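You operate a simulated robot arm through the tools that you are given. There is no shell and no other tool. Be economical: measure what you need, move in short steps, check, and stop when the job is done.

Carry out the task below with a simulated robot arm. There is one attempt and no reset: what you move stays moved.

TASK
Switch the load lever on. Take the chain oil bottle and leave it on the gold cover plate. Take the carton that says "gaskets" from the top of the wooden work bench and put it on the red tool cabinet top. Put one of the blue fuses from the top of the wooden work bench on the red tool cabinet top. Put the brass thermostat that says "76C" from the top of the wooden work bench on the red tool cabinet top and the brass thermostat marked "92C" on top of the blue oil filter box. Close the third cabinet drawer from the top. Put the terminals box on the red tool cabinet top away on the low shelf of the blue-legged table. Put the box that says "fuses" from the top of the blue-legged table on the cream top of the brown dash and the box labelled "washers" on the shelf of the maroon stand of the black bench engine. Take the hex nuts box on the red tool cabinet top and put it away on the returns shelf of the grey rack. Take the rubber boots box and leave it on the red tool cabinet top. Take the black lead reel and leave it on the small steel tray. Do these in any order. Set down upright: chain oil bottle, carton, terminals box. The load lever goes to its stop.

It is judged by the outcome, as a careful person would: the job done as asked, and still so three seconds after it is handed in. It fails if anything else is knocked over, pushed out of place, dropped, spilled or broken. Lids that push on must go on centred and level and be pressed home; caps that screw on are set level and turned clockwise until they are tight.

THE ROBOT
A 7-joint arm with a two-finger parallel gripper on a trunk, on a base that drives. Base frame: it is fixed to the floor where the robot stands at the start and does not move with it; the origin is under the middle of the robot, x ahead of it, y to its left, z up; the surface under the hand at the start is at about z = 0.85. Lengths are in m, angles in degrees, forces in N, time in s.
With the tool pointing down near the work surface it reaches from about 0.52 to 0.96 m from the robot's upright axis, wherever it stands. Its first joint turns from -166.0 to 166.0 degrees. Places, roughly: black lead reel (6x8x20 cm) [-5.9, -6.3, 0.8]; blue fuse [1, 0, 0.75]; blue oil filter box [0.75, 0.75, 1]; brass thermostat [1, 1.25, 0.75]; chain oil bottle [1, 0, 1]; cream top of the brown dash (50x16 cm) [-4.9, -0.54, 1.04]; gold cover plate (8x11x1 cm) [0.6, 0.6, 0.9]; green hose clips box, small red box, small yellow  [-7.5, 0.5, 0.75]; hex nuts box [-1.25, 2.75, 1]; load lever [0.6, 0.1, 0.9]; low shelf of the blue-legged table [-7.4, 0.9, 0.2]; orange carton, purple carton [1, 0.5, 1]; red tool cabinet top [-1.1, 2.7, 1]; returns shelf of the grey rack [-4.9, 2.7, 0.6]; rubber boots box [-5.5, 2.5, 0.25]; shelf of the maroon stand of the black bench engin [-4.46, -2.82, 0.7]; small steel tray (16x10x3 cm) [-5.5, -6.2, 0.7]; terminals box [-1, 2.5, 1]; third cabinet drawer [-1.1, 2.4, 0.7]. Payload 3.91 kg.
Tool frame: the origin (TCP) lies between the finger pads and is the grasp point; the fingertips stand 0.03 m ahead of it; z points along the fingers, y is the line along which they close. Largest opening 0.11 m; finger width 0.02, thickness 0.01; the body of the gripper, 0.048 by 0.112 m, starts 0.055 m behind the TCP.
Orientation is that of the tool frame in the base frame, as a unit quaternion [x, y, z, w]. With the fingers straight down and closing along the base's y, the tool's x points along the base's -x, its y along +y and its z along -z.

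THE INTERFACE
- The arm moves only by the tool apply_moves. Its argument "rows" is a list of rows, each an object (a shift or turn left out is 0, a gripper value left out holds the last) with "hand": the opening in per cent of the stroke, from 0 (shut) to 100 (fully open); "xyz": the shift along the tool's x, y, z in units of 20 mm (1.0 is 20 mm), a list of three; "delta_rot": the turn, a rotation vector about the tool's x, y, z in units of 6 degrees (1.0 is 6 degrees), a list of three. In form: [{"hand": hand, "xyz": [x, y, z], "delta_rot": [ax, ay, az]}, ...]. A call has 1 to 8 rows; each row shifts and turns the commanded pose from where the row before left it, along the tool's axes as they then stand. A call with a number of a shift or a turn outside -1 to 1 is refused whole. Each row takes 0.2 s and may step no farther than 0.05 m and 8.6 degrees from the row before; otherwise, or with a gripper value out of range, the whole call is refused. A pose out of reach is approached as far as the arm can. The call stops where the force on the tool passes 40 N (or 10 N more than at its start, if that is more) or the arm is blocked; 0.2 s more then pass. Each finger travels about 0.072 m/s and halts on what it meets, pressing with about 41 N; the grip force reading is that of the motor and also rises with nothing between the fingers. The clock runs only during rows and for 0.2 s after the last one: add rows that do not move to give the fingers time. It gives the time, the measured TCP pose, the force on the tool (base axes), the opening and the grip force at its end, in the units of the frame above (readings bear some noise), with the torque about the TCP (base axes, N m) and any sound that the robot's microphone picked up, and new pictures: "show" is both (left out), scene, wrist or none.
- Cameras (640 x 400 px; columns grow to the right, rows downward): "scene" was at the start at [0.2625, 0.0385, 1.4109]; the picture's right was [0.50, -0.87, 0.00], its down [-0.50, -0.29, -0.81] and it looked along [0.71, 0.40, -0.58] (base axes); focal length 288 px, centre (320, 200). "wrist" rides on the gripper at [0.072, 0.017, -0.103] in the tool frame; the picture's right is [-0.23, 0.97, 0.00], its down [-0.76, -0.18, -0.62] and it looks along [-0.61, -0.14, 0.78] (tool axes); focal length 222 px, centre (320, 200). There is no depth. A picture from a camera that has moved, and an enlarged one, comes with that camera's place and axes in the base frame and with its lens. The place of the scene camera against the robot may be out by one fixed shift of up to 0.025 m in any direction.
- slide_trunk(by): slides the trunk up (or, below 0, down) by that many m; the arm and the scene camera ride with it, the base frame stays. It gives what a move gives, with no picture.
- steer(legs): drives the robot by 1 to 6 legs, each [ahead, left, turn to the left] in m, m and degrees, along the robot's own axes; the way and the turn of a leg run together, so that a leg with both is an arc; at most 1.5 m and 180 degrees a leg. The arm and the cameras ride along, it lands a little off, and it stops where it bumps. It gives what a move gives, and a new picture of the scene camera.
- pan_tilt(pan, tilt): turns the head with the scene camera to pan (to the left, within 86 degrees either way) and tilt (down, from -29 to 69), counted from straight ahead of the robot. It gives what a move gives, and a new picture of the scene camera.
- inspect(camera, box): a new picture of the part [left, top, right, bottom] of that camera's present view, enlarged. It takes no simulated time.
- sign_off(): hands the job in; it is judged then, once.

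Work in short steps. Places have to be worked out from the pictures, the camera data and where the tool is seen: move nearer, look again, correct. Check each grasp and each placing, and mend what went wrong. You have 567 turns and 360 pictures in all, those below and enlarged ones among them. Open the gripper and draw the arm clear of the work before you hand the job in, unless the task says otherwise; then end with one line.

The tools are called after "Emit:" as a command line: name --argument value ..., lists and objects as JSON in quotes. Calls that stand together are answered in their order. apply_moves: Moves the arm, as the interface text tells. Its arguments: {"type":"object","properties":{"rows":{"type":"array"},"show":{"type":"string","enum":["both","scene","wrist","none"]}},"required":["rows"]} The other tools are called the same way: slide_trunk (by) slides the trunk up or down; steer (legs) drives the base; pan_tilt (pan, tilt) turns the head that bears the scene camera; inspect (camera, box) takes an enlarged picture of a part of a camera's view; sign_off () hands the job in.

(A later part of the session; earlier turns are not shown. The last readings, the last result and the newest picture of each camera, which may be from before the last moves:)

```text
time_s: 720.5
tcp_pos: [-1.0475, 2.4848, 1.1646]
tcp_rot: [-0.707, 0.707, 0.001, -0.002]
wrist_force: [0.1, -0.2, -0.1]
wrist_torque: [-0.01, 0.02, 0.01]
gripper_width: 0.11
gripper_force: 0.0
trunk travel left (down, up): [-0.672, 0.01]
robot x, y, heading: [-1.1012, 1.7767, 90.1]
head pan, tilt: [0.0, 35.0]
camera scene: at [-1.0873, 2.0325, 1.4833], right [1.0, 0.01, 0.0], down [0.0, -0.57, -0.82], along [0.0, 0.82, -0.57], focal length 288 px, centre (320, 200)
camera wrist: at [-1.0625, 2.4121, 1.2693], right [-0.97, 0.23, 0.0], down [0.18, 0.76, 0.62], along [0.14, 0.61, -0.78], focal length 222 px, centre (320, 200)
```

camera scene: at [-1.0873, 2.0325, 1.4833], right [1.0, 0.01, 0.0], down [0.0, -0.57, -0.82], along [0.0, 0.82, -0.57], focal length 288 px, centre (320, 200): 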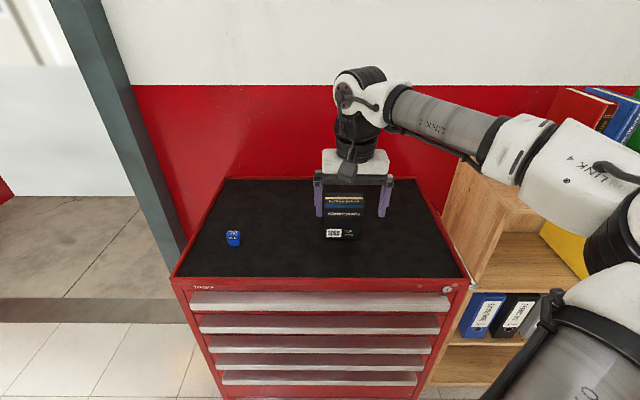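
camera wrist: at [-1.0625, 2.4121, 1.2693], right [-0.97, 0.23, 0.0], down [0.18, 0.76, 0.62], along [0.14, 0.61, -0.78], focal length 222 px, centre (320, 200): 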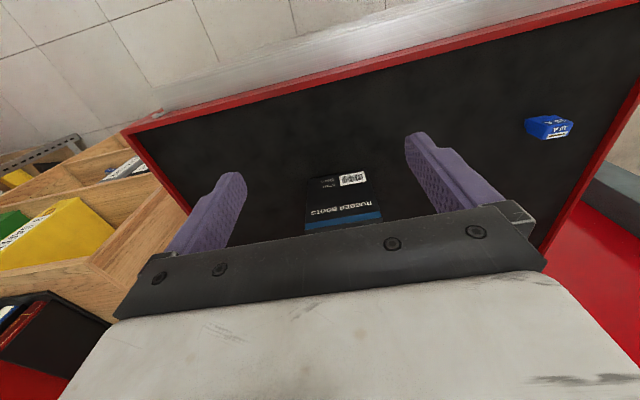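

Boots box placed. Two items remain. I raise the hand and drive to the bench for the 76C thermostat.

Emit:
apply_moves --rows '[{"xyz": [0.6, 0, -1]}, {"xyz": [0.6, 0, -1]}, {"xyz": [0.6, 0, -1]}, {"xyz": [0.6, 0, -1]}, {"xyz": [0.6, 0, -1]}, {"xyz": [0.6, 0, -1]}]' --show "none"

Emit:
steer --legs '[[-0.4, 0, 0], [0, 0, -90], [0.8, 0.1, 0], [0.35, 0, 0]]'

Emit:
pan_tilt --pan 5 --tilt 32

```text
time_s: 721.9
tcp_pos: [-1.0466, 2.4109, 1.2862]
tcp_rot: [-0.706, 0.708, 0.001, -0.001]
wrist_force: [0.5, 0.6, 1.0]
wrist_torque: [0.01, 0.02, -0.02]
gripper_width: 0.1101
gripper_force: 0.1
trunk travel left (down, up): [-0.672, 0.01]
robot x, y, heading: [-1.1036, 1.7804, 90.3]
head pan, tilt: [0.0, 35.0]
```

```text
time_s: 734.1
tcp_pos: [0.6838, 1.442, 1.2854]
tcp_rot: [-0.001, 1.0, 0.001, 0.0]
wrist_force: [0.1, -0.1, 0.0]
wrist_torque: [-0.05, 0.01, 0.02]
gripper_width: 0.1099
gripper_force: 0.0
trunk travel left (down, up): [-0.672, 0.01]
robot x, y, heading: [0.0496, 1.4997, 0.9]
head pan, tilt: [0.0, 35.0]
camera scene: at [0.3254, 1.4934, 1.4833], right [0.01, -1.0, 0.0], down [-0.57, -0.01, -0.82], along [0.82, 0.01, -0.57], focal length 288 px, centre (320, 200)
```

scene: 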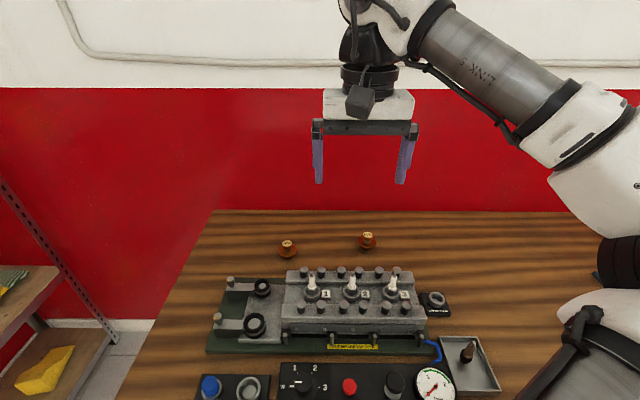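

```text
time_s: 734.8
tcp_pos: [0.6847, 1.4427, 1.2864]
tcp_rot: [-0.002, 1.0, 0.002, 0.002]
wrist_force: [0.5, -0.9, -0.2]
wrist_torque: [0.0, -0.01, -0.01]
gripper_width: 0.1099
gripper_force: 0.1
trunk travel left (down, up): [-0.672, 0.01]
robot x, y, heading: [0.0515, 1.4949, 0.5]
head pan, tilt: [5.0, 32.0]
camera scene: at [0.3256, 1.5012, 1.4881], right [0.1, -1.0, 0.0], down [-0.53, -0.05, -0.85], along [0.84, 0.08, -0.53], focal length 288 px, centre (320, 200)
```

scene: 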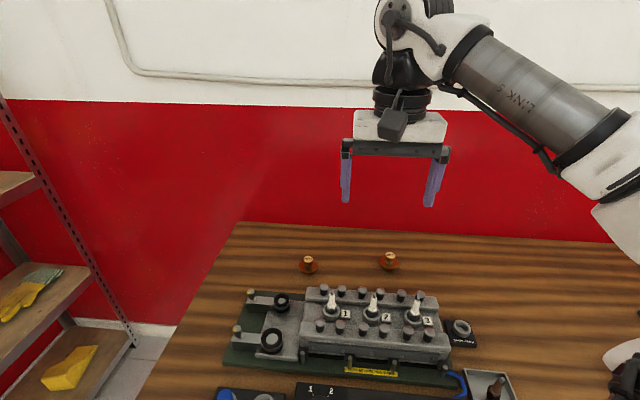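

Emit:
inspect --camera "scene" --box '[280, 240, 420, 300]'

Emit:
apply_moves --rows '[{"xyz": [-0.9, 0.9, 0.3]}, {"xyz": [-0.9, 0.9, 0.3]}, {"xyz": [-0.9, 0.9, 0.3]}, {"xyz": [-0.9, 0.9, 0.3]}, {"xyz": [-0.9, 0.9, 0.3]}, {"xyz": [-0.9, 0.9, 0.3]}, {"xyz": [-0.9, 0.9, 0.3]}, {"xyz": [-0.9, 0.9, 0.3]}]' --show "wrist"

```text
4.57 times, centred on (350, 270) of scene
camera zoom: at [0.3256, 1.5012, 1.4881], right [0.1, -1.0, 0.0], down [-0.53, -0.05, -0.85], along [0.84, 0.08, -0.53], focal length 1317 px, centre (183, -120)
```

zoom: 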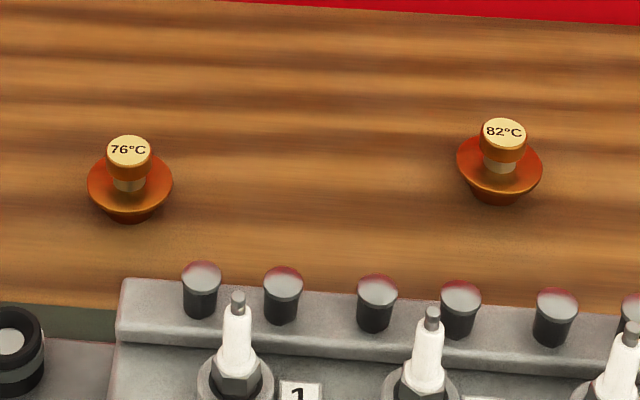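

```text
time_s: 736.6
tcp_pos: [0.8282, 1.5906, 1.237]
tcp_rot: [-0.001, 1.0, 0.002, 0.001]
wrist_force: [0.4, -0.3, 0.3]
wrist_torque: [0.01, -0.01, -0.01]
gripper_width: 0.1099
gripper_force: 0.1
trunk travel left (down, up): [-0.672, 0.01]
robot x, y, heading: [0.0512, 1.4919, 0.7]
head pan, tilt: [5.0, 32.0]
camera wrist: at [0.756, 1.6059, 1.3402], right [0.22, 0.97, 0.0], down [0.76, -0.18, 0.62], along [0.61, -0.14, -0.78], focal length 222 px, centre (320, 200)
```

wrist: 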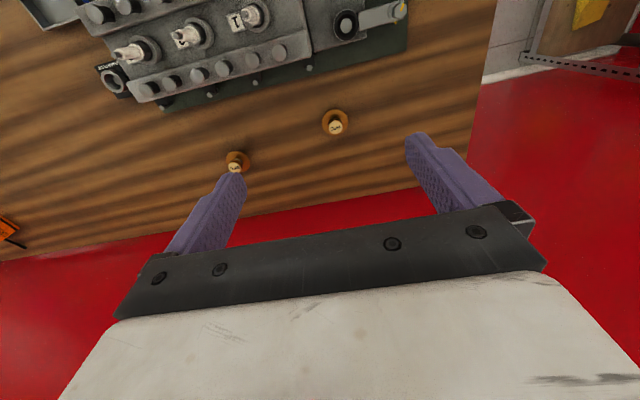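

76C confirmed at ≈ (0.924, 1.599). Move over it and descend partway.

Emit:
apply_moves --rows '[{"hand": 70, "xyz": [-0.6, 0.05, 0.8]}, {"xyz": [-0.6, 0.05, 0.8]}, {"xyz": [-0.6, 0.05, 1]}, {"xyz": [-0.6, 0.05, 1]}, {"xyz": [-0.6, 0.05, 1]}, {"xyz": [-0.6, 0.05, 1]}, {"xyz": [-0.6, 0.05, 1]}, {"xyz": [-0.6, 0.05, 1]}]' --show "none"

Emit:
apply_moves --rows '[{"xyz": [0, 0, 1]}, {"xyz": [0, 0, 1]}, {"xyz": [0, 0, 1]}, {"xyz": [0, 0, 1]}]' --show "wrist"

```text
time_s: 738.4
tcp_pos: [0.9245, 1.5966, 1.0872]
tcp_rot: [-0.001, 1.0, 0.002, 0.0]
wrist_force: [0.0, -1.1, -0.2]
wrist_torque: [-0.01, 0.0, 0.02]
gripper_width: 0.077
gripper_force: 0.1
trunk travel left (down, up): [-0.672, 0.01]
robot x, y, heading: [0.0522, 1.4926, 0.6]
head pan, tilt: [5.0, 32.0]
```

```text
time_s: 739.4
tcp_pos: [0.9231, 1.5966, 1.007]
tcp_rot: [-0.002, 1.0, 0.002, 0.001]
wrist_force: [-0.3, 0.2, -0.4]
wrist_torque: [-0.01, 0.03, 0.03]
gripper_width: 0.0769
gripper_force: 0.1
trunk travel left (down, up): [-0.672, 0.01]
robot x, y, heading: [0.0492, 1.4983, 0.7]
head pan, tilt: [5.0, 32.0]
camera wrist: at [0.8516, 1.6135, 1.1106], right [0.22, 0.97, 0.0], down [0.76, -0.18, 0.62], along [0.61, -0.14, -0.78], focal length 222 px, centre (320, 200)
```

wrist: 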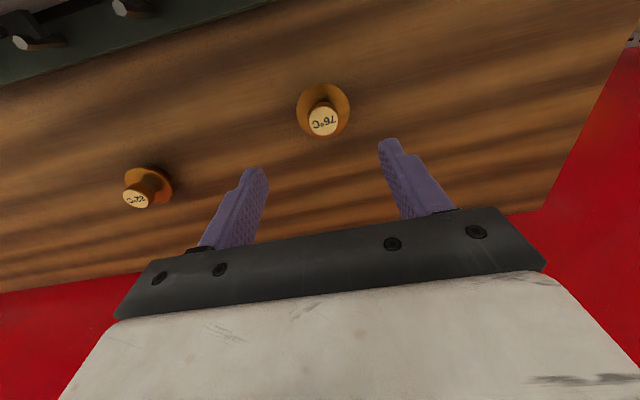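

Centred. Descend so the tips are just above the flange, and close.

Emit:
apply_moves --rows '[{"xyz": [0, 0.15, 1]}, {"xyz": [0, 0, 1]}, {"xyz": [0, 0, 1]}, {"xyz": [0, 0, 1]}, {"xyz": [0, 0, 0.85]}, {"hand": 0}, {"hand": 0}, {"hand": 0}]' --show "wrist"

```text
time_s: 741.2
tcp_pos: [0.9225, 1.6006, 0.9109]
tcp_rot: [-0.002, 1.0, 0.001, 0.001]
wrist_force: [0.0, 0.0, 0.5]
wrist_torque: [0.01, 0.04, 0.02]
gripper_width: 0.0281
gripper_force: 41.0
trunk travel left (down, up): [-0.672, 0.01]
robot x, y, heading: [0.0513, 1.4962, 0.6]
head pan, tilt: [5.0, 32.0]
camera wrist: at [0.8499, 1.616, 1.0141], right [0.22, 0.97, 0.0], down [0.76, -0.18, 0.62], along [0.61, -0.14, -0.78], focal length 222 px, centre (320, 200)
```

wrist: 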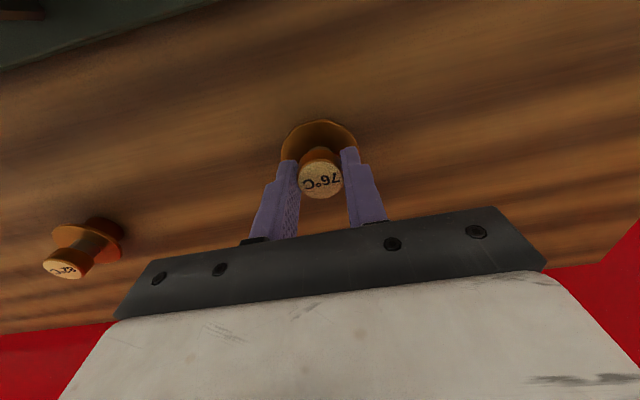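

Gripped (28 mm). Lift high and drive back to the cabinet.

Emit:
apply_moves --rows '[{"xyz": [0, 0, -1]}, {"xyz": [0, 0, -1]}, {"xyz": [0, 0, -1]}, {"xyz": [0, 0, -1]}, {"xyz": [0, 0, -1]}, {"xyz": [0, 0, -1]}, {"xyz": [0, 0, -1]}, {"xyz": [0, 0, -1]}]' --show "none"

Emit:
apply_moves --rows '[{"xyz": [1, 0, -1]}, {"xyz": [1, 0, -1]}, {"xyz": [1, 0, -1]}, {"xyz": [1, 0, -1]}, {"xyz": [1, 0, -1]}, {"xyz": [1, 0, -1]}, {"xyz": [1, 0, -1]}, {"xyz": [1, 0, -1]}]' --show "none"

Emit:
steer --legs '[[-0.8, 0, 0], [-0.45, 0, -0.6], [0, 0, 90], [0.3, 0, 0]]'

Emit:
pan_tilt --pan 0 --tilt 38

```text
time_s: 743.0
tcp_pos: [0.9228, 1.6024, 1.0693]
tcp_rot: [-0.002, 1.0, 0.002, 0.001]
wrist_force: [-0.1, 0.0, -1.0]
wrist_torque: [0.03, 0.0, -0.02]
gripper_width: 0.0283
gripper_force: 41.0
trunk travel left (down, up): [-0.672, 0.01]
robot x, y, heading: [0.0489, 1.4962, 1.1]
head pan, tilt: [5.0, 32.0]
```

```text
time_s: 744.8
tcp_pos: [0.7627, 1.599, 1.2311]
tcp_rot: [-0.002, 1.0, 0.002, 0.001]
wrist_force: [-0.1, 0.3, -0.3]
wrist_torque: [-0.01, 0.01, 0.01]
gripper_width: 0.0283
gripper_force: 41.1
trunk travel left (down, up): [-0.672, 0.01]
robot x, y, heading: [0.0516, 1.4982, 0.3]
head pan, tilt: [5.0, 32.0]
```

```text
time_s: 756.9
tcp_pos: [-1.2779, 2.4998, 1.2289]
tcp_rot: [-0.705, 0.709, 0.001, -0.001]
wrist_force: [0.2, 0.4, -1.3]
wrist_torque: [0.0, 0.01, -0.04]
gripper_width: 0.0283
gripper_force: 40.8
trunk travel left (down, up): [-0.672, 0.01]
robot x, y, heading: [-1.1805, 1.7819, 90.2]
head pan, tilt: [5.0, 32.0]
camera scene: at [-1.1733, 2.0397, 1.4879], right [1.0, 0.09, 0.0], down [0.05, -0.53, -0.85], along [-0.07, 0.84, -0.53], focal length 288 px, centre (320, 200)
```

scene: 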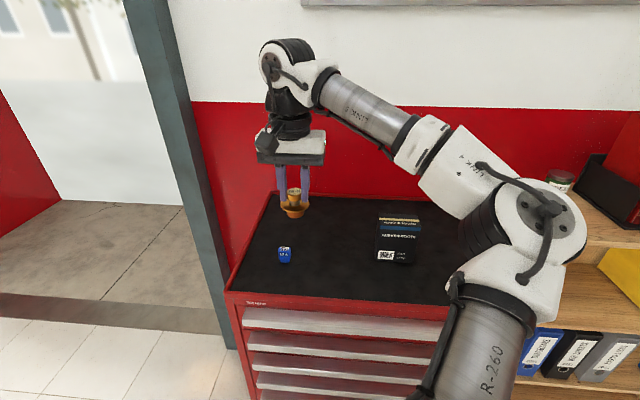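

```text
time_s: 757.6
tcp_pos: [-1.2767, 2.4991, 1.2297]
tcp_rot: [-0.705, 0.709, 0.001, -0.001]
wrist_force: [0.5, 0.2, 0.3]
wrist_torque: [-0.02, 0.0, 0.03]
gripper_width: 0.0283
gripper_force: 40.8
trunk travel left (down, up): [-0.672, 0.01]
robot x, y, heading: [-1.18, 1.7854, 90.0]
head pan, tilt: [0.0, 38.0]
camera scene: at [-1.1655, 2.0358, 1.479], right [1.0, 0.0, 0.0], down [0.0, -0.62, -0.79], along [0.0, 0.79, -0.62], focal length 288 px, centre (320, 200)
```

scene: 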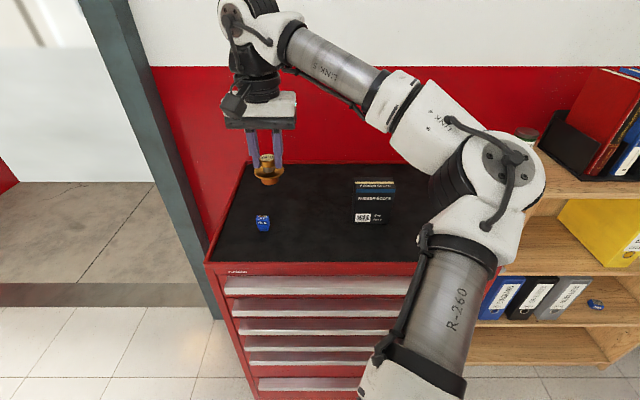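

I'll set the thermostat at the back left, about (−1.31, 2.72). Edge forward first, then move over.

Emit:
steer --legs '[[0.1, 0, 0]]'

Emit:
apply_moves --rows '[{"xyz": [-1, 0.3, 0]}, {"xyz": [-1, 0.3, 0]}, {"xyz": [-1, 0.3, 0]}, {"xyz": [-1, 0.3, 0.5]}, {"xyz": [-1, 0.3, 1]}, {"xyz": [-1, 0.2, 1]}, {"xyz": [0, 0, 1]}, {"xyz": [0, 0, 1]}]' --show "both"

```text
time_s: 758.7
tcp_pos: [-1.2769, 2.6014, 1.2298]
tcp_rot: [-0.704, 0.71, 0.001, -0.001]
wrist_force: [0.6, 0.8, -0.6]
wrist_torque: [-0.05, 0.0, 0.02]
gripper_width: 0.0283
gripper_force: 40.4
trunk travel left (down, up): [-0.672, 0.01]
robot x, y, heading: [-1.1794, 1.887, 90.0]
head pan, tilt: [0.0, 38.0]
camera scene: at [-1.1652, 2.1384, 1.4787], right [1.0, 0.0, 0.0], down [0.0, -0.62, -0.79], along [0.0, 0.79, -0.62], focal length 288 px, centre (320, 200)
```

scene: 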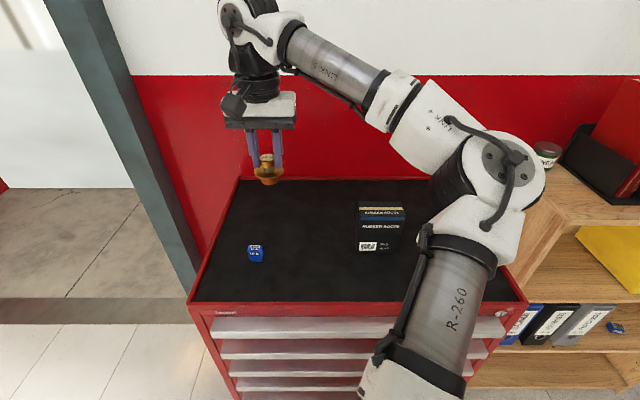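

```text
time_s: 760.5
tcp_pos: [-1.3089, 2.7224, 1.139]
tcp_rot: [-0.704, 0.71, 0.002, -0.001]
wrist_force: [0.4, 0.0, -0.3]
wrist_torque: [0.0, 0.0, -0.02]
gripper_width: 0.0283
gripper_force: 40.9
trunk travel left (down, up): [-0.672, 0.01]
robot x, y, heading: [-1.1808, 1.8874, 89.7]
head pan, tilt: [0.0, 38.0]
camera scene: at [-1.1652, 2.1377, 1.4788], right [1.0, 0.0, 0.0], down [0.0, -0.62, -0.79], along [0.0, 0.79, -0.62], focal length 288 px, centre (320, 200)
camera wrist: at [-1.3259, 2.6498, 1.2428], right [-0.97, 0.24, 0.0], down [0.19, 0.76, 0.62], along [0.14, 0.61, -0.78], focal length 222 px, centre (320, 200)
```

scene: 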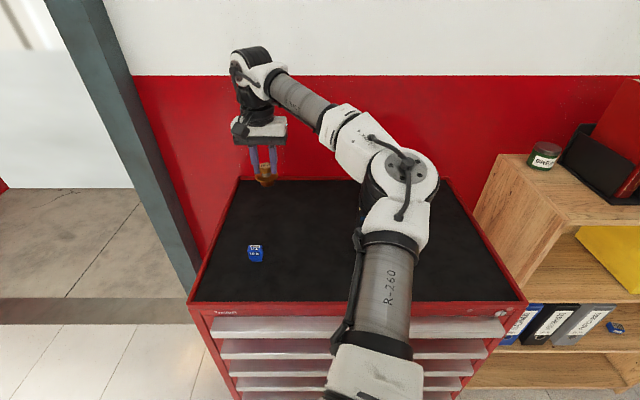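
wrist: 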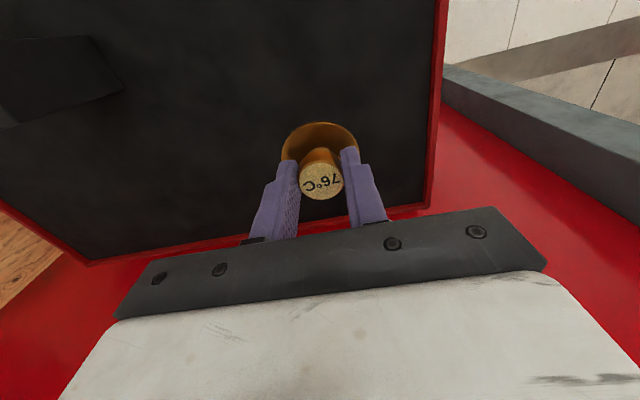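

The elbow would come down over the boots box here. I lift, step back, and use a front spot near (−1.22, 2.55) instead.

Emit:
apply_moves --rows '[{"xyz": [0, 0, -1]}, {"xyz": [0, 0, -1]}, {"xyz": [0, 0, -1]}, {"xyz": [0.5, 0, -1]}, {"xyz": [0.5, 0, -1]}]' --show "none"

Emit:
steer --legs '[[-0.17, 0.1, 0]]'

Emit:
apply_moves --rows '[{"xyz": [0, -1, 0]}, {"xyz": [0, -1, 0]}, {"xyz": [0, -1, 0]}, {"xyz": [0, -1, 0]}, {"xyz": [0, -1, 0]}, {"xyz": [0, -1, 0]}, {"xyz": [0, -1, 0]}, {"xyz": [0, -1, 0]}]' --show "both"

```text
time_s: 761.7
tcp_pos: [-1.3095, 2.6997, 1.2412]
tcp_rot: [-0.704, 0.711, 0.002, -0.001]
wrist_force: [-1.0, 0.9, -0.8]
wrist_torque: [0.02, -0.01, -0.03]
gripper_width: 0.0287
gripper_force: 40.8
trunk travel left (down, up): [-0.672, 0.01]
robot x, y, heading: [-1.1806, 1.8849, 90.1]
head pan, tilt: [0.0, 38.0]
```

```text
time_s: 763.3
tcp_pos: [-1.4094, 2.5294, 1.2416]
tcp_rot: [-0.704, 0.71, 0.001, 0.0]
wrist_force: [0.0, 0.4, -1.1]
wrist_torque: [0.01, -0.01, -0.05]
gripper_width: 0.0283
gripper_force: 41.4
trunk travel left (down, up): [-0.672, 0.01]
robot x, y, heading: [-1.2799, 1.7155, 90.2]
head pan, tilt: [0.0, 38.0]
camera scene: at [-1.264, 1.9675, 1.4791], right [1.0, 0.0, 0.0], down [0.0, -0.62, -0.79], along [0.0, 0.79, -0.62], focal length 288 px, centre (320, 200)
```

scene: 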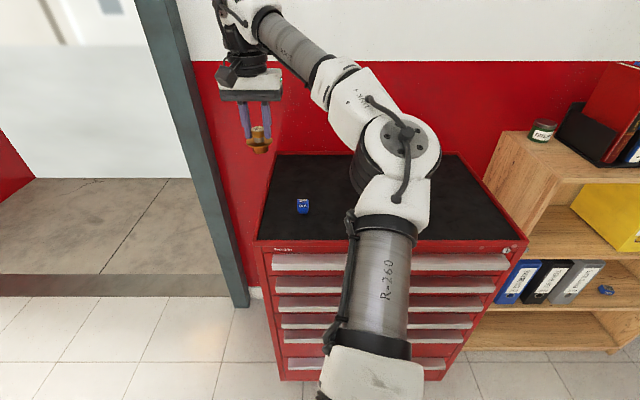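

```text
time_s: 765.1
tcp_pos: [-1.2481, 2.5294, 1.2415]
tcp_rot: [-0.705, 0.71, 0.001, 0.0]
wrist_force: [0.5, 0.6, -1.8]
wrist_torque: [-0.02, -0.04, -0.02]
gripper_width: 0.0284
gripper_force: 40.6
trunk travel left (down, up): [-0.672, 0.01]
robot x, y, heading: [-1.2801, 1.7204, 89.9]
head pan, tilt: [0.0, 38.0]
camera scene: at [-1.2633, 1.9682, 1.4789], right [1.0, 0.0, 0.0], down [0.0, -0.62, -0.79], along [0.0, 0.79, -0.62], focal length 288 px, centre (320, 200)
camera wrist: at [-1.2645, 2.4566, 1.3445], right [-0.97, 0.23, 0.0], down [0.19, 0.76, 0.62], along [0.14, 0.61, -0.78], focal length 222 px, centre (320, 200)
```

scene: 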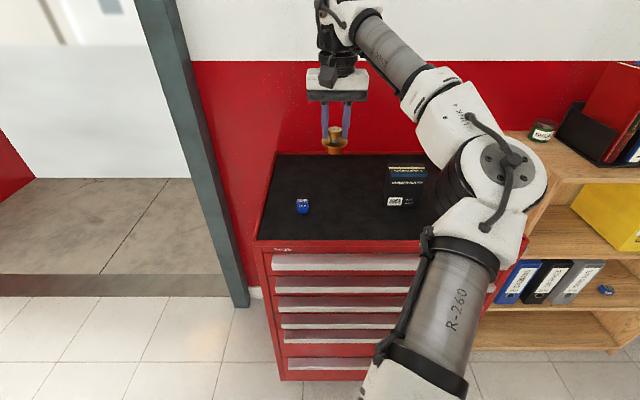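
wrist: 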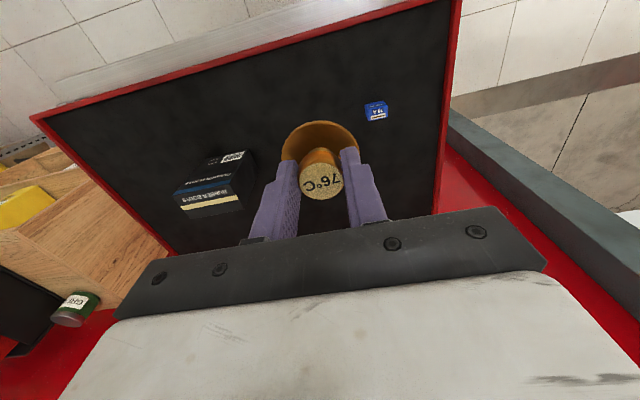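

Emit:
apply_moves --rows '[{"xyz": [-0.75, -0.65, 1]}, {"xyz": [-0.75, -0.6, 1]}, {"xyz": [0, 0, 1]}, {"xyz": [0, 0, 1]}, {"xyz": [0, 0, 1]}, {"xyz": [0, 0, 1]}, {"xyz": [0, 0, 1]}]' --show "both"

```text
time_s: 766.7
tcp_pos: [-1.2246, 2.5587, 1.0997]
tcp_rot: [-0.704, 0.711, 0.002, 0.0]
wrist_force: [-0.1, 0.5, -1.0]
wrist_torque: [0.02, 0.0, 0.0]
gripper_width: 0.0285
gripper_force: 40.9
trunk travel left (down, up): [-0.672, 0.01]
robot x, y, heading: [-1.2776, 1.7162, 90.2]
head pan, tilt: [0.0, 38.0]
camera scene: at [-1.2635, 1.9685, 1.4789], right [1.0, 0.0, 0.0], down [0.0, -0.62, -0.79], along [0.0, 0.79, -0.62], focal length 288 px, centre (320, 200)
camera wrist: at [-1.2408, 2.4853, 1.204], right [-0.97, 0.24, 0.0], down [0.19, 0.76, 0.62], along [0.14, 0.61, -0.78], focal length 222 px, centre (320, 200)
```

scene: 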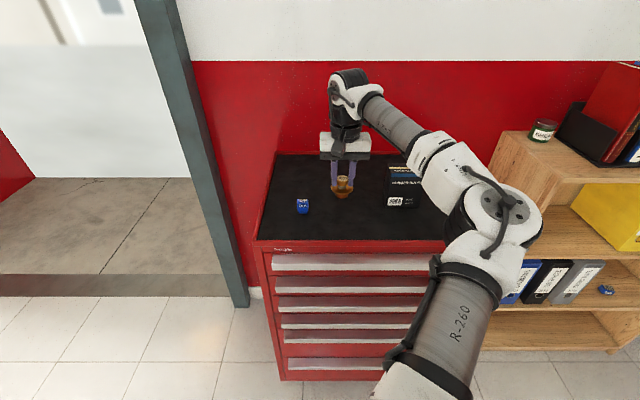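
wrist: 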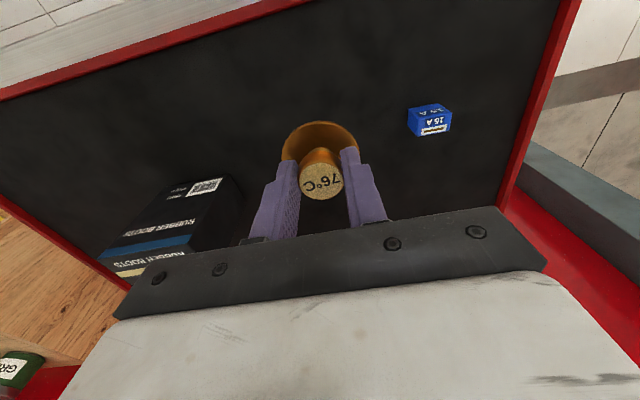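

Emit:
apply_moves --rows '[{"xyz": [0, 0, 1]}, {"xyz": [0, 0, 1]}, {"xyz": [0, 0, 1]}, {"xyz": [0, 0, 0.4]}]' --show "scene"

Emit:
apply_moves --rows '[{"xyz": [0, 0, 0.12]}, {"xyz": [0, 0, 0.12]}, {"xyz": [0, 0, 0.12]}]' --show "none"

```text
time_s: 767.7
tcp_pos: [-1.2248, 2.5593, 1.029]
tcp_rot: [-0.704, 0.71, 0.002, -0.002]
wrist_force: [0.0, -0.4, -0.5]
wrist_torque: [-0.01, 0.01, 0.0]
gripper_width: 0.0281
gripper_force: 41.0
trunk travel left (down, up): [-0.672, 0.01]
robot x, y, heading: [-1.2776, 1.7159, 89.9]
head pan, tilt: [0.0, 38.0]
camera scene: at [-1.2636, 1.9683, 1.4789], right [1.0, 0.0, 0.0], down [0.0, -0.62, -0.79], along [0.0, 0.79, -0.62], focal length 288 px, centre (320, 200)
```

scene: 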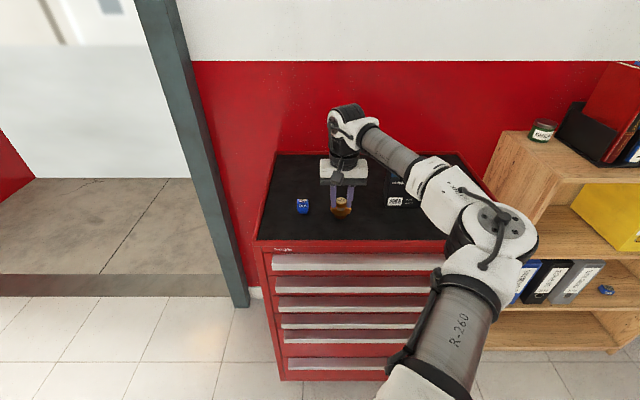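

```text
time_s: 768.5
tcp_pos: [-1.2243, 2.559, 1.0243]
tcp_rot: [-0.705, 0.71, 0.001, -0.001]
wrist_force: [0.0, 0.4, -1.2]
wrist_torque: [0.0, -0.01, -0.05]
gripper_width: 0.0281
gripper_force: 40.9
trunk travel left (down, up): [-0.672, 0.01]
robot x, y, heading: [-1.278, 1.7174, 89.9]
head pan, tilt: [0.0, 38.0]
```

Emit:
apply_moves --rows '[{"xyz": [0, 0, 0.1]}, {"xyz": [0, 0, 0.1]}, {"xyz": [0, 0, 0.1]}]' --show "none"

Emit:
apply_moves --rows '[{"xyz": [0, 0, 0.05]}]' --show "none"

```text
time_s: 769.3
tcp_pos: [-1.2245, 2.5582, 1.0205]
tcp_rot: [-0.704, 0.71, 0.002, 0.0]
wrist_force: [0.7, 0.8, 9.7]
wrist_torque: [-0.02, -0.07, 0.0]
gripper_width: 0.0281
gripper_force: 40.5
trunk travel left (down, up): [-0.672, 0.01]
robot x, y, heading: [-1.2808, 1.7174, 90.0]
head pan, tilt: [0.0, 38.0]
```

```text
time_s: 769.7
tcp_pos: [-1.2224, 2.5595, 1.0195]
tcp_rot: [-0.704, 0.71, 0.003, 0.001]
wrist_force: [1.4, 1.0, 16.9]
wrist_torque: [-0.03, -0.06, -0.01]
gripper_width: 0.0285
gripper_force: 40.8
trunk travel left (down, up): [-0.672, 0.01]
robot x, y, heading: [-1.2763, 1.7171, 89.9]
head pan, tilt: [0.0, 38.0]
```

Contact. Release the thermostat and rise.

Emit:
apply_moves --rows '[{"hand": 50}, {"hand": 50}, {"xyz": [0, 0, -0.5]}, {"xyz": [0, 0, -1]}, {"xyz": [0, 0, -1]}, {"xyz": [0, 0, -1]}, {"xyz": [0.3, 0, -1]}, {"xyz": [0.3, 0, -1]}]' --show "none"

Emit:
apply_moves --rows '[{"hand": 100, "xyz": [0.5, 0, -1]}, {"xyz": [0.5, 0, -1]}, {"xyz": [0.5, 0, -1]}, {"xyz": [0.5, 0, -1]}, {"xyz": [0.5, 0, -1]}, {"xyz": [0.5, 0, -1]}]' --show "scene"

```text
time_s: 771.5
tcp_pos: [-1.2246, 2.5471, 1.1289]
tcp_rot: [-0.704, 0.71, 0.001, -0.002]
wrist_force: [-0.3, 0.5, -0.1]
wrist_torque: [0.01, 0.04, 0.04]
gripper_width: 0.0551
gripper_force: 0.1
trunk travel left (down, up): [-0.672, 0.01]
robot x, y, heading: [-1.2766, 1.7199, 90.1]
head pan, tilt: [0.0, 38.0]
```

```text
time_s: 772.9
tcp_pos: [-1.2234, 2.4869, 1.2477]
tcp_rot: [-0.704, 0.71, 0.001, -0.001]
wrist_force: [0.3, 0.4, 0.0]
wrist_torque: [-0.02, 0.02, 0.03]
gripper_width: 0.1102
gripper_force: 0.1
trunk travel left (down, up): [-0.672, 0.01]
robot x, y, heading: [-1.2813, 1.7201, 89.8]
head pan, tilt: [0.0, 38.0]
camera scene: at [-1.2636, 1.9679, 1.479], right [1.0, 0.0, 0.0], down [0.0, -0.62, -0.79], along [0.0, 0.79, -0.62], focal length 288 px, centre (320, 200)
```

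scene: 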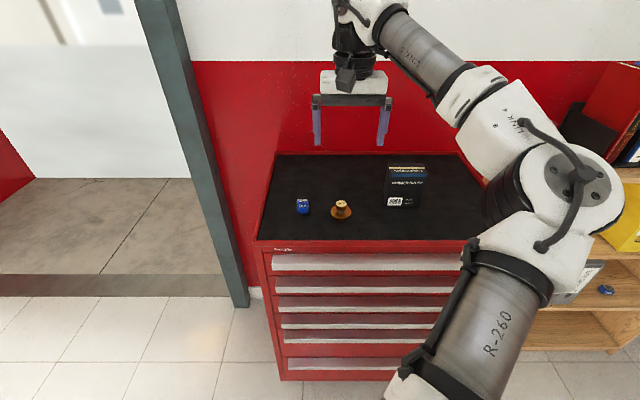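

76C placed. Last: the GASKETS carton. I drive back to the bench, now opposite y ≈ 0.6.

Emit:
steer --legs '[[-0.4, 0, 0], [0, 0, -90], [0.7, -0.35, 0], [0.65, -0.35, 0]]'

Emit:
pan_tilt --pan 0 --tilt 35

```text
time_s: 786.7
tcp_pos: [0.8028, 0.5333, 1.2476]
tcp_rot: [0.007, 1.0, 0.002, 0.001]
wrist_force: [0.1, 0.3, -0.4]
wrist_torque: [0.0, 0.01, 0.01]
gripper_width: 0.1099
gripper_force: 0.1
trunk travel left (down, up): [-0.672, 0.01]
robot x, y, heading: [0.0324, 0.5931, -0.2]
head pan, tilt: [0.0, 38.0]
camera scene: at [0.3066, 0.5874, 1.4788], right [-0.01, -1.0, 0.0], down [-0.62, 0.0, -0.79], along [0.79, 0.0, -0.62], focal length 288 px, centre (320, 200)
```

scene: 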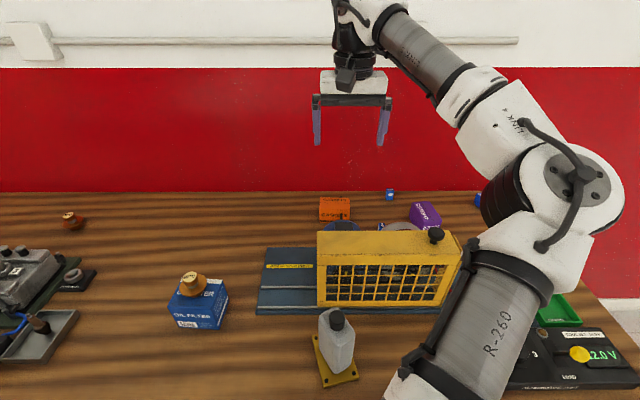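

```text
time_s: 787.3
tcp_pos: [0.8027, 0.5337, 1.2469]
tcp_rot: [0.008, 1.0, 0.002, 0.001]
wrist_force: [0.1, -0.2, 0.3]
wrist_torque: [0.02, -0.03, 0.01]
gripper_width: 0.11
gripper_force: 0.0
trunk travel left (down, up): [-0.672, 0.01]
robot x, y, heading: [0.0339, 0.5927, -0.3]
head pan, tilt: [0.0, 35.0]
camera scene: at [0.3079, 0.5876, 1.4835], right [-0.01, -1.0, 0.0], down [-0.57, 0.0, -0.82], along [0.82, -0.01, -0.57], focal length 288 px, centre (320, 200)
```

scene: 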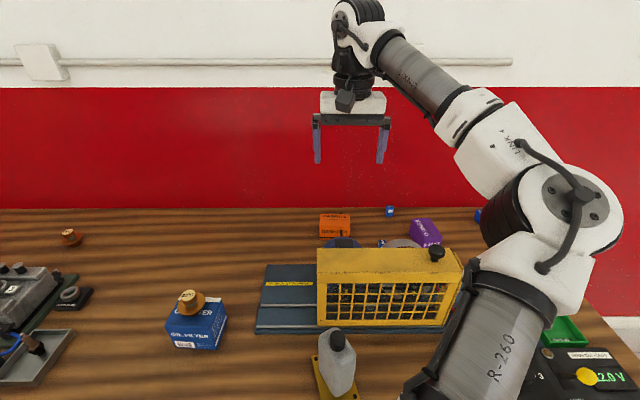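

Emit:
apply_moves --rows '[{"xyz": [-0.8, 0, 0.3]}, {"xyz": [-0.8, 0, 0.3]}, {"xyz": [-0.8, 0, 0.3]}]' --show "wrist"

Emit:
inspect --camera "scene" --box '[290, 195, 450, 265]'

```text
time_s: 788.1
tcp_pos: [0.8518, 0.5318, 1.231]
tcp_rot: [0.007, 1.0, 0.002, 0.001]
wrist_force: [-0.2, -0.5, -0.2]
wrist_torque: [-0.03, -0.05, -0.04]
gripper_width: 0.11
gripper_force: 0.0
trunk travel left (down, up): [-0.672, 0.01]
robot x, y, heading: [0.0307, 0.5931, -0.3]
head pan, tilt: [0.0, 35.0]
camera wrist: at [0.7797, 0.5495, 1.3338], right [0.24, 0.97, 0.0], down [0.76, -0.19, 0.62], along [0.61, -0.15, -0.78], focal length 222 px, centre (320, 200)
```

wrist: 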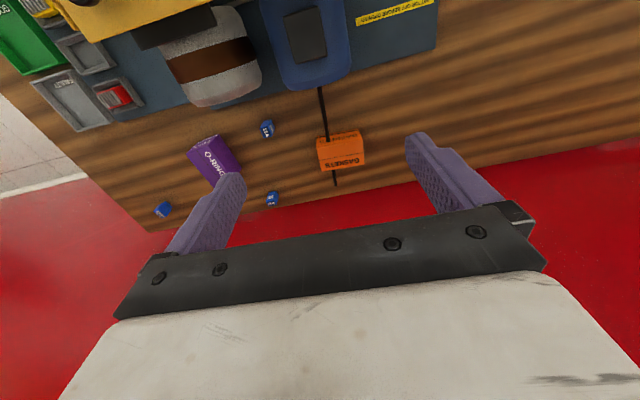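

```text
4.00 times, centred on (370, 230) of scene
camera zoom: at [0.3084, 0.5877, 1.4834], right [-0.01, -1.0, 0.0], down [-0.57, 0.0, -0.82], along [0.82, -0.01, -0.57], focal length 1152 px, centre (120, 80)
```

zoom: 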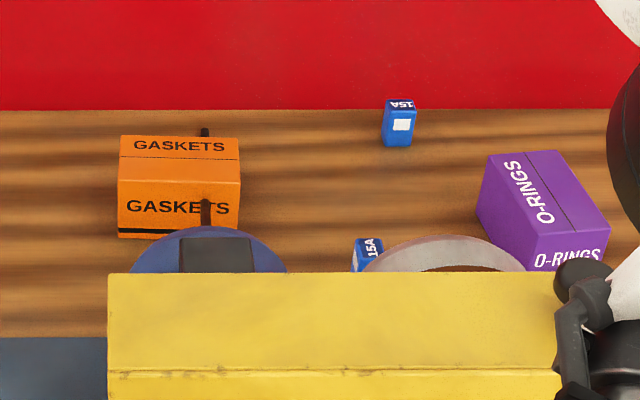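

A black rod runs by the carton; I look closer from the wrist camera.

Emit:
inspect --camera "wrist" --box '[260, 60, 420, 200]'

Emit:
apply_moves --rows '[{"xyz": [-0.8, 0.4, 1]}, {"xyz": [-0.8, 0.4, 1]}, {"xyz": [-0.8, 0, 1]}, {"xyz": [-0.6, 0, 1]}]' --show "wrist"

```text
2.86 times, centred on (340, 130) of wrist
camera zoom: at [0.7797, 0.5495, 1.3338], right [0.24, 0.97, 0.0], down [0.76, -0.19, 0.62], along [0.61, -0.15, -0.78], focal length 635 px, centre (263, 400)
```

zoom: 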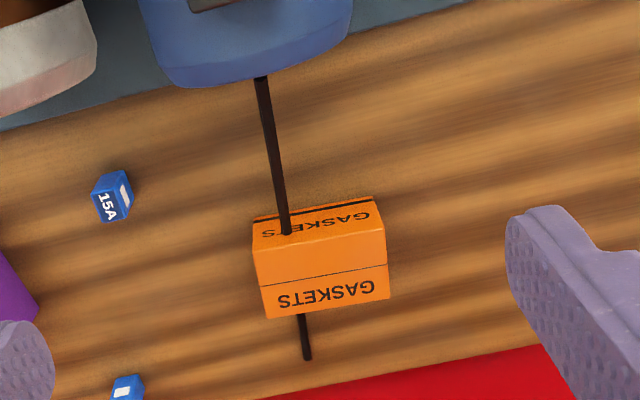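

```text
time_s: 789.1
tcp_pos: [0.9113, 0.5476, 1.1487]
tcp_rot: [0.008, 1.0, 0.002, 0.0]
wrist_force: [-0.7, 0.2, 0.1]
wrist_torque: [-0.04, 0.03, -0.01]
gripper_width: 0.1098
gripper_force: 0.2
trunk travel left (down, up): [-0.672, 0.01]
robot x, y, heading: [0.0349, 0.5948, -0.3]
head pan, tilt: [0.0, 35.0]
camera wrist: at [0.8402, 0.5653, 1.253], right [0.24, 0.97, 0.0], down [0.76, -0.19, 0.62], along [0.61, -0.15, -0.78], focal length 222 px, centre (320, 200)
```

wrist: 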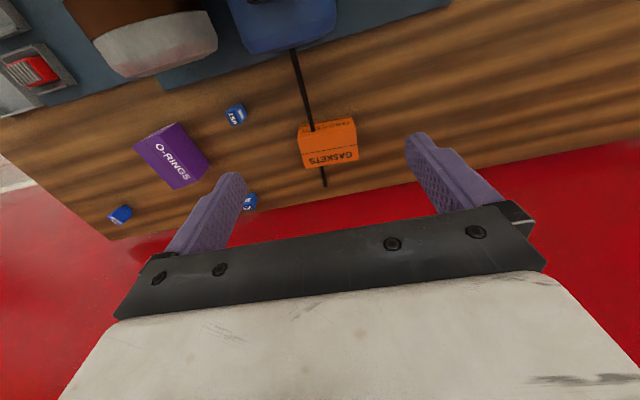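

Carton: centre ≈ (1.003, 0.540), 0.093 × 0.062, turned ~7° clockwise; the rod looks like a visual cord. I edge forward, yaw, and centre above it.

Emit:
steer --legs '[[0.09, 0, 0.3]]'

Emit:
apply_moves --rows '[{"xyz": [0, 0, 0.5], "delta_rot": [0, 0, 0.57]}, {"xyz": [0, 0, 0.5], "delta_rot": [0, 0, 0.56]}]' --show "wrist"

Emit:
inspect --camera "wrist" --box '[240, 40, 420, 180]'

```text
time_s: 790.2
tcp_pos: [1.0016, 0.5519, 1.1492]
tcp_rot: [0.005, 1.0, 0.001, 0.0]
wrist_force: [0.1, 0.4, -0.6]
wrist_torque: [-0.01, -0.02, 0.01]
gripper_width: 0.11
gripper_force: 0.0
trunk travel left (down, up): [-0.672, 0.01]
robot x, y, heading: [0.1192, 0.5936, -0.2]
head pan, tilt: [0.0, 35.0]
camera scene: at [0.3973, 0.5883, 1.4833], right [0.0, -1.0, 0.0], down [-0.57, 0.0, -0.82], along [0.82, 0.0, -0.57], focal length 288 px, centre (320, 200)
```

scene: 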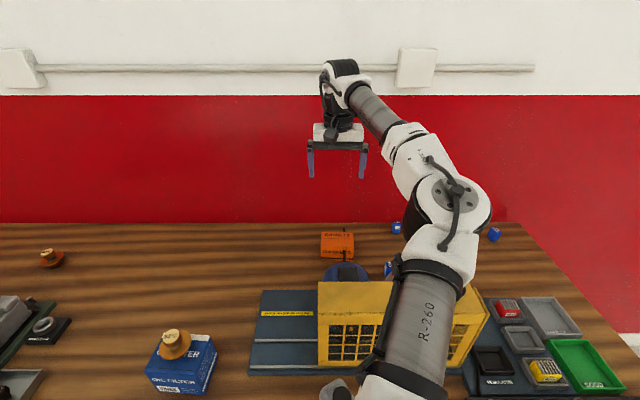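

```text
time_s: 790.8
tcp_pos: [1.0, 0.5508, 1.1305]
tcp_rot: [0.065, 0.998, 0.002, 0.0]
wrist_force: [-0.1, -0.3, 0.1]
wrist_torque: [0.01, -0.02, -0.01]
gripper_width: 0.11
gripper_force: 0.0
trunk travel left (down, up): [-0.672, 0.01]
robot x, y, heading: [0.1207, 0.5948, -0.3]
head pan, tilt: [0.0, 35.0]
camera wrist: at [0.9315, 0.5771, 1.234], right [0.35, 0.94, 0.0], down [0.73, -0.28, 0.62], along [0.58, -0.22, -0.78], focal length 222 px, centre (320, 200)
```

wrist: 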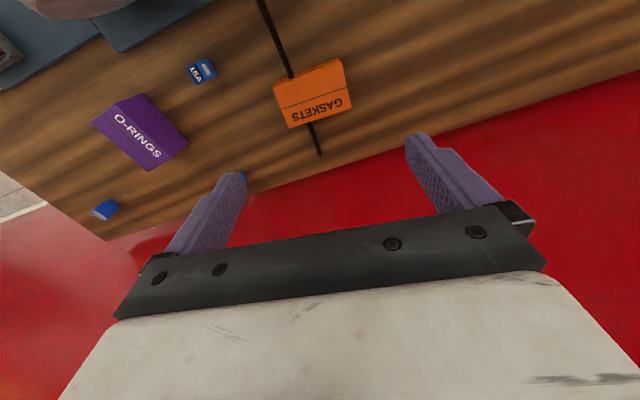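

```text
2.86 times, centred on (330, 110) of wrist
camera zoom: at [0.9315, 0.5771, 1.234], right [0.35, 0.94, 0.0], down [0.73, -0.28, 0.62], along [0.58, -0.22, -0.78], focal length 635 px, centre (291, 457)
```

zoom: 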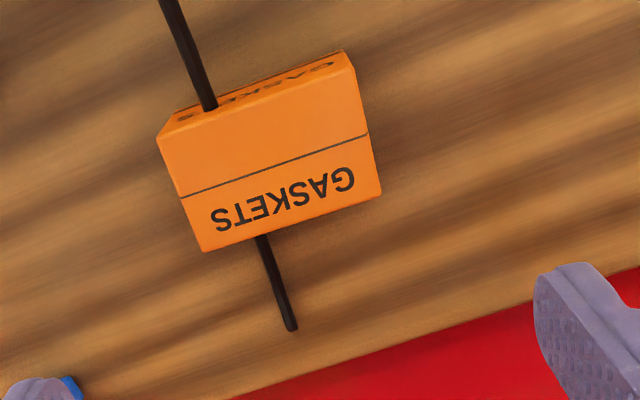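

I over-rotated; the carton is ~3.5° CW. Correct the yaw, recentre, and descend partway.

Emit:
apply_moves --rows '[{"xyz": [-0.15, -0.5, 1], "delta_rot": [0, 0, -0.67]}, {"xyz": [0, 0, 1]}, {"xyz": [0, 0, 1]}, {"xyz": [0, 0, 1]}, {"xyz": [0, 0, 1]}, {"xyz": [0, 0, 1]}]' --show "wrist"

Emit:
inspect --camera "wrist" --box '[200, 60, 460, 240]'

```text
time_s: 792.2
tcp_pos: [1.0021, 0.5429, 1.0098]
tcp_rot: [0.03, 1.0, 0.001, 0.001]
wrist_force: [0.9, 0.9, 0.7]
wrist_torque: [-0.01, 0.02, -0.01]
gripper_width: 0.1102
gripper_force: 0.1
trunk travel left (down, up): [-0.672, 0.01]
robot x, y, heading: [0.1247, 0.5961, -0.3]
head pan, tilt: [0.0, 35.0]
camera wrist: at [0.9316, 0.5635, 1.1129], right [0.28, 0.96, 0.0], down [0.75, -0.22, 0.62], along [0.6, -0.17, -0.78], focal length 222 px, centre (320, 200)
```

wrist: 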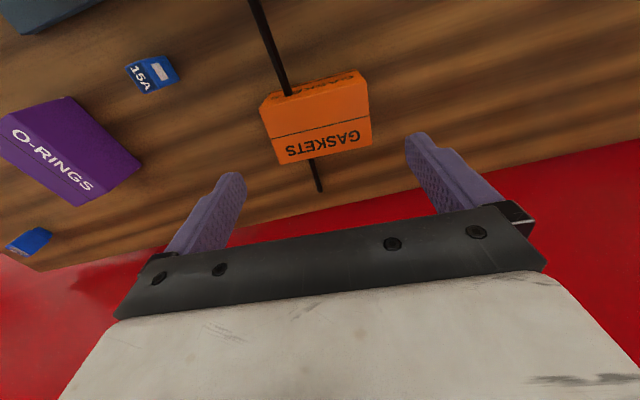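

```text
2.22 times, centred on (330, 150) of wrist
camera zoom: at [0.9316, 0.5635, 1.1129], right [0.28, 0.96, 0.0], down [0.75, -0.22, 0.62], along [0.6, -0.17, -0.78], focal length 494 px, centre (298, 311)
```

zoom: 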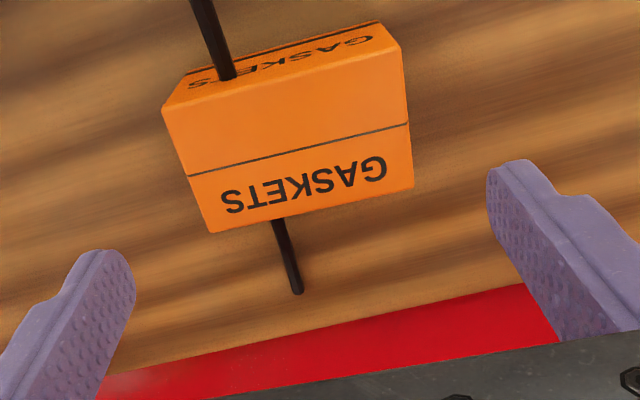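

Aligned (3.4°) and centred. Descend around it and close.

Emit:
apply_moves --rows '[{"xyz": [0, -0.05, 1]}, {"xyz": [0, 0, 1]}, {"xyz": [0, 0, 1]}, {"xyz": [0, 0, 1]}]' --show "wrist"

Emit:
apply_moves --rows '[{"xyz": [0, 0, 1]}, {"xyz": [0, 0, 0.9]}, {"hand": 0}, {"hand": 0}]' --show "wrist"

```text
time_s: 793.2
tcp_pos: [1.0022, 0.541, 0.9297]
tcp_rot: [0.029, 1.0, 0.001, 0.0]
wrist_force: [0.4, -0.8, 0.2]
wrist_torque: [-0.03, 0.06, 0.0]
gripper_width: 0.1098
gripper_force: 0.1
trunk travel left (down, up): [-0.672, 0.01]
robot x, y, heading: [0.1215, 0.5929, -0.1]
head pan, tilt: [0.0, 35.0]
camera wrist: at [0.9307, 0.5626, 1.0325], right [0.28, 0.96, 0.0], down [0.75, -0.22, 0.62], along [0.6, -0.17, -0.78], focal length 222 px, centre (320, 200)
```

wrist: 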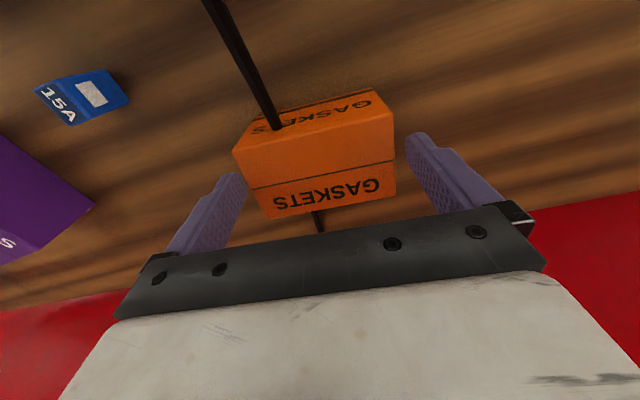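

```text
time_s: 794.2
tcp_pos: [1.002, 0.5419, 0.8914]
tcp_rot: [0.03, 1.0, 0.002, 0.001]
wrist_force: [1.1, -0.2, 0.4]
wrist_torque: [-0.08, 0.0, 0.02]
gripper_width: 0.0948
gripper_force: 41.2
trunk travel left (down, up): [-0.672, 0.01]
robot x, y, heading: [0.1242, 0.5912, -0.0]
head pan, tilt: [0.0, 35.0]
camera wrist: at [0.9311, 0.5617, 0.9956], right [0.28, 0.96, 0.0], down [0.75, -0.22, 0.62], along [0.6, -0.17, -0.78], focal length 222 px, centre (320, 200)
```

wrist: 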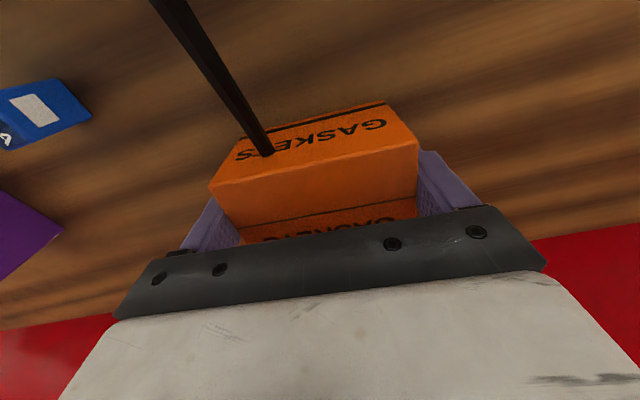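

Gripped (95 mm). Lift slowly and check the force and whether anything catches on the rod.

Emit:
apply_moves --rows '[{"xyz": [0, 0, -0.3]}, {"xyz": [0, 0, -0.3]}, {"xyz": [0, 0, -0.4]}]' --show "wrist"

```text
time_s: 795.0
tcp_pos: [1.0013, 0.5403, 0.9125]
tcp_rot: [0.029, 1.0, 0.002, 0.0]
wrist_force: [0.1, -0.1, -3.4]
wrist_torque: [0.01, 0.0, 0.01]
gripper_width: 0.0947
gripper_force: 41.2
trunk travel left (down, up): [-0.672, 0.01]
robot x, y, heading: [0.124, 0.5935, -0.2]
head pan, tilt: [0.0, 35.0]
camera wrist: at [0.9306, 0.561, 1.0153], right [0.28, 0.96, 0.0], down [0.75, -0.22, 0.62], along [0.6, -0.17, -0.78], focal length 222 px, centre (320, 200)
```

wrist: 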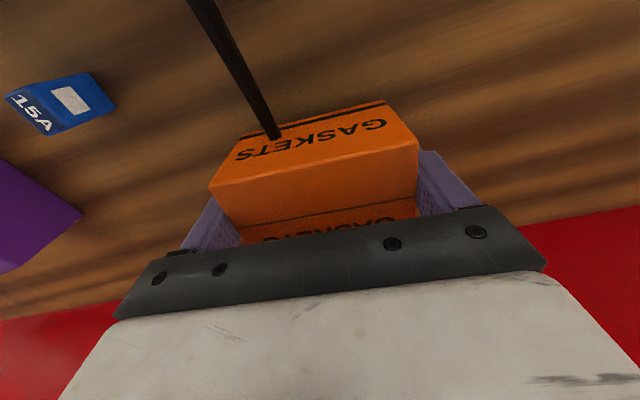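

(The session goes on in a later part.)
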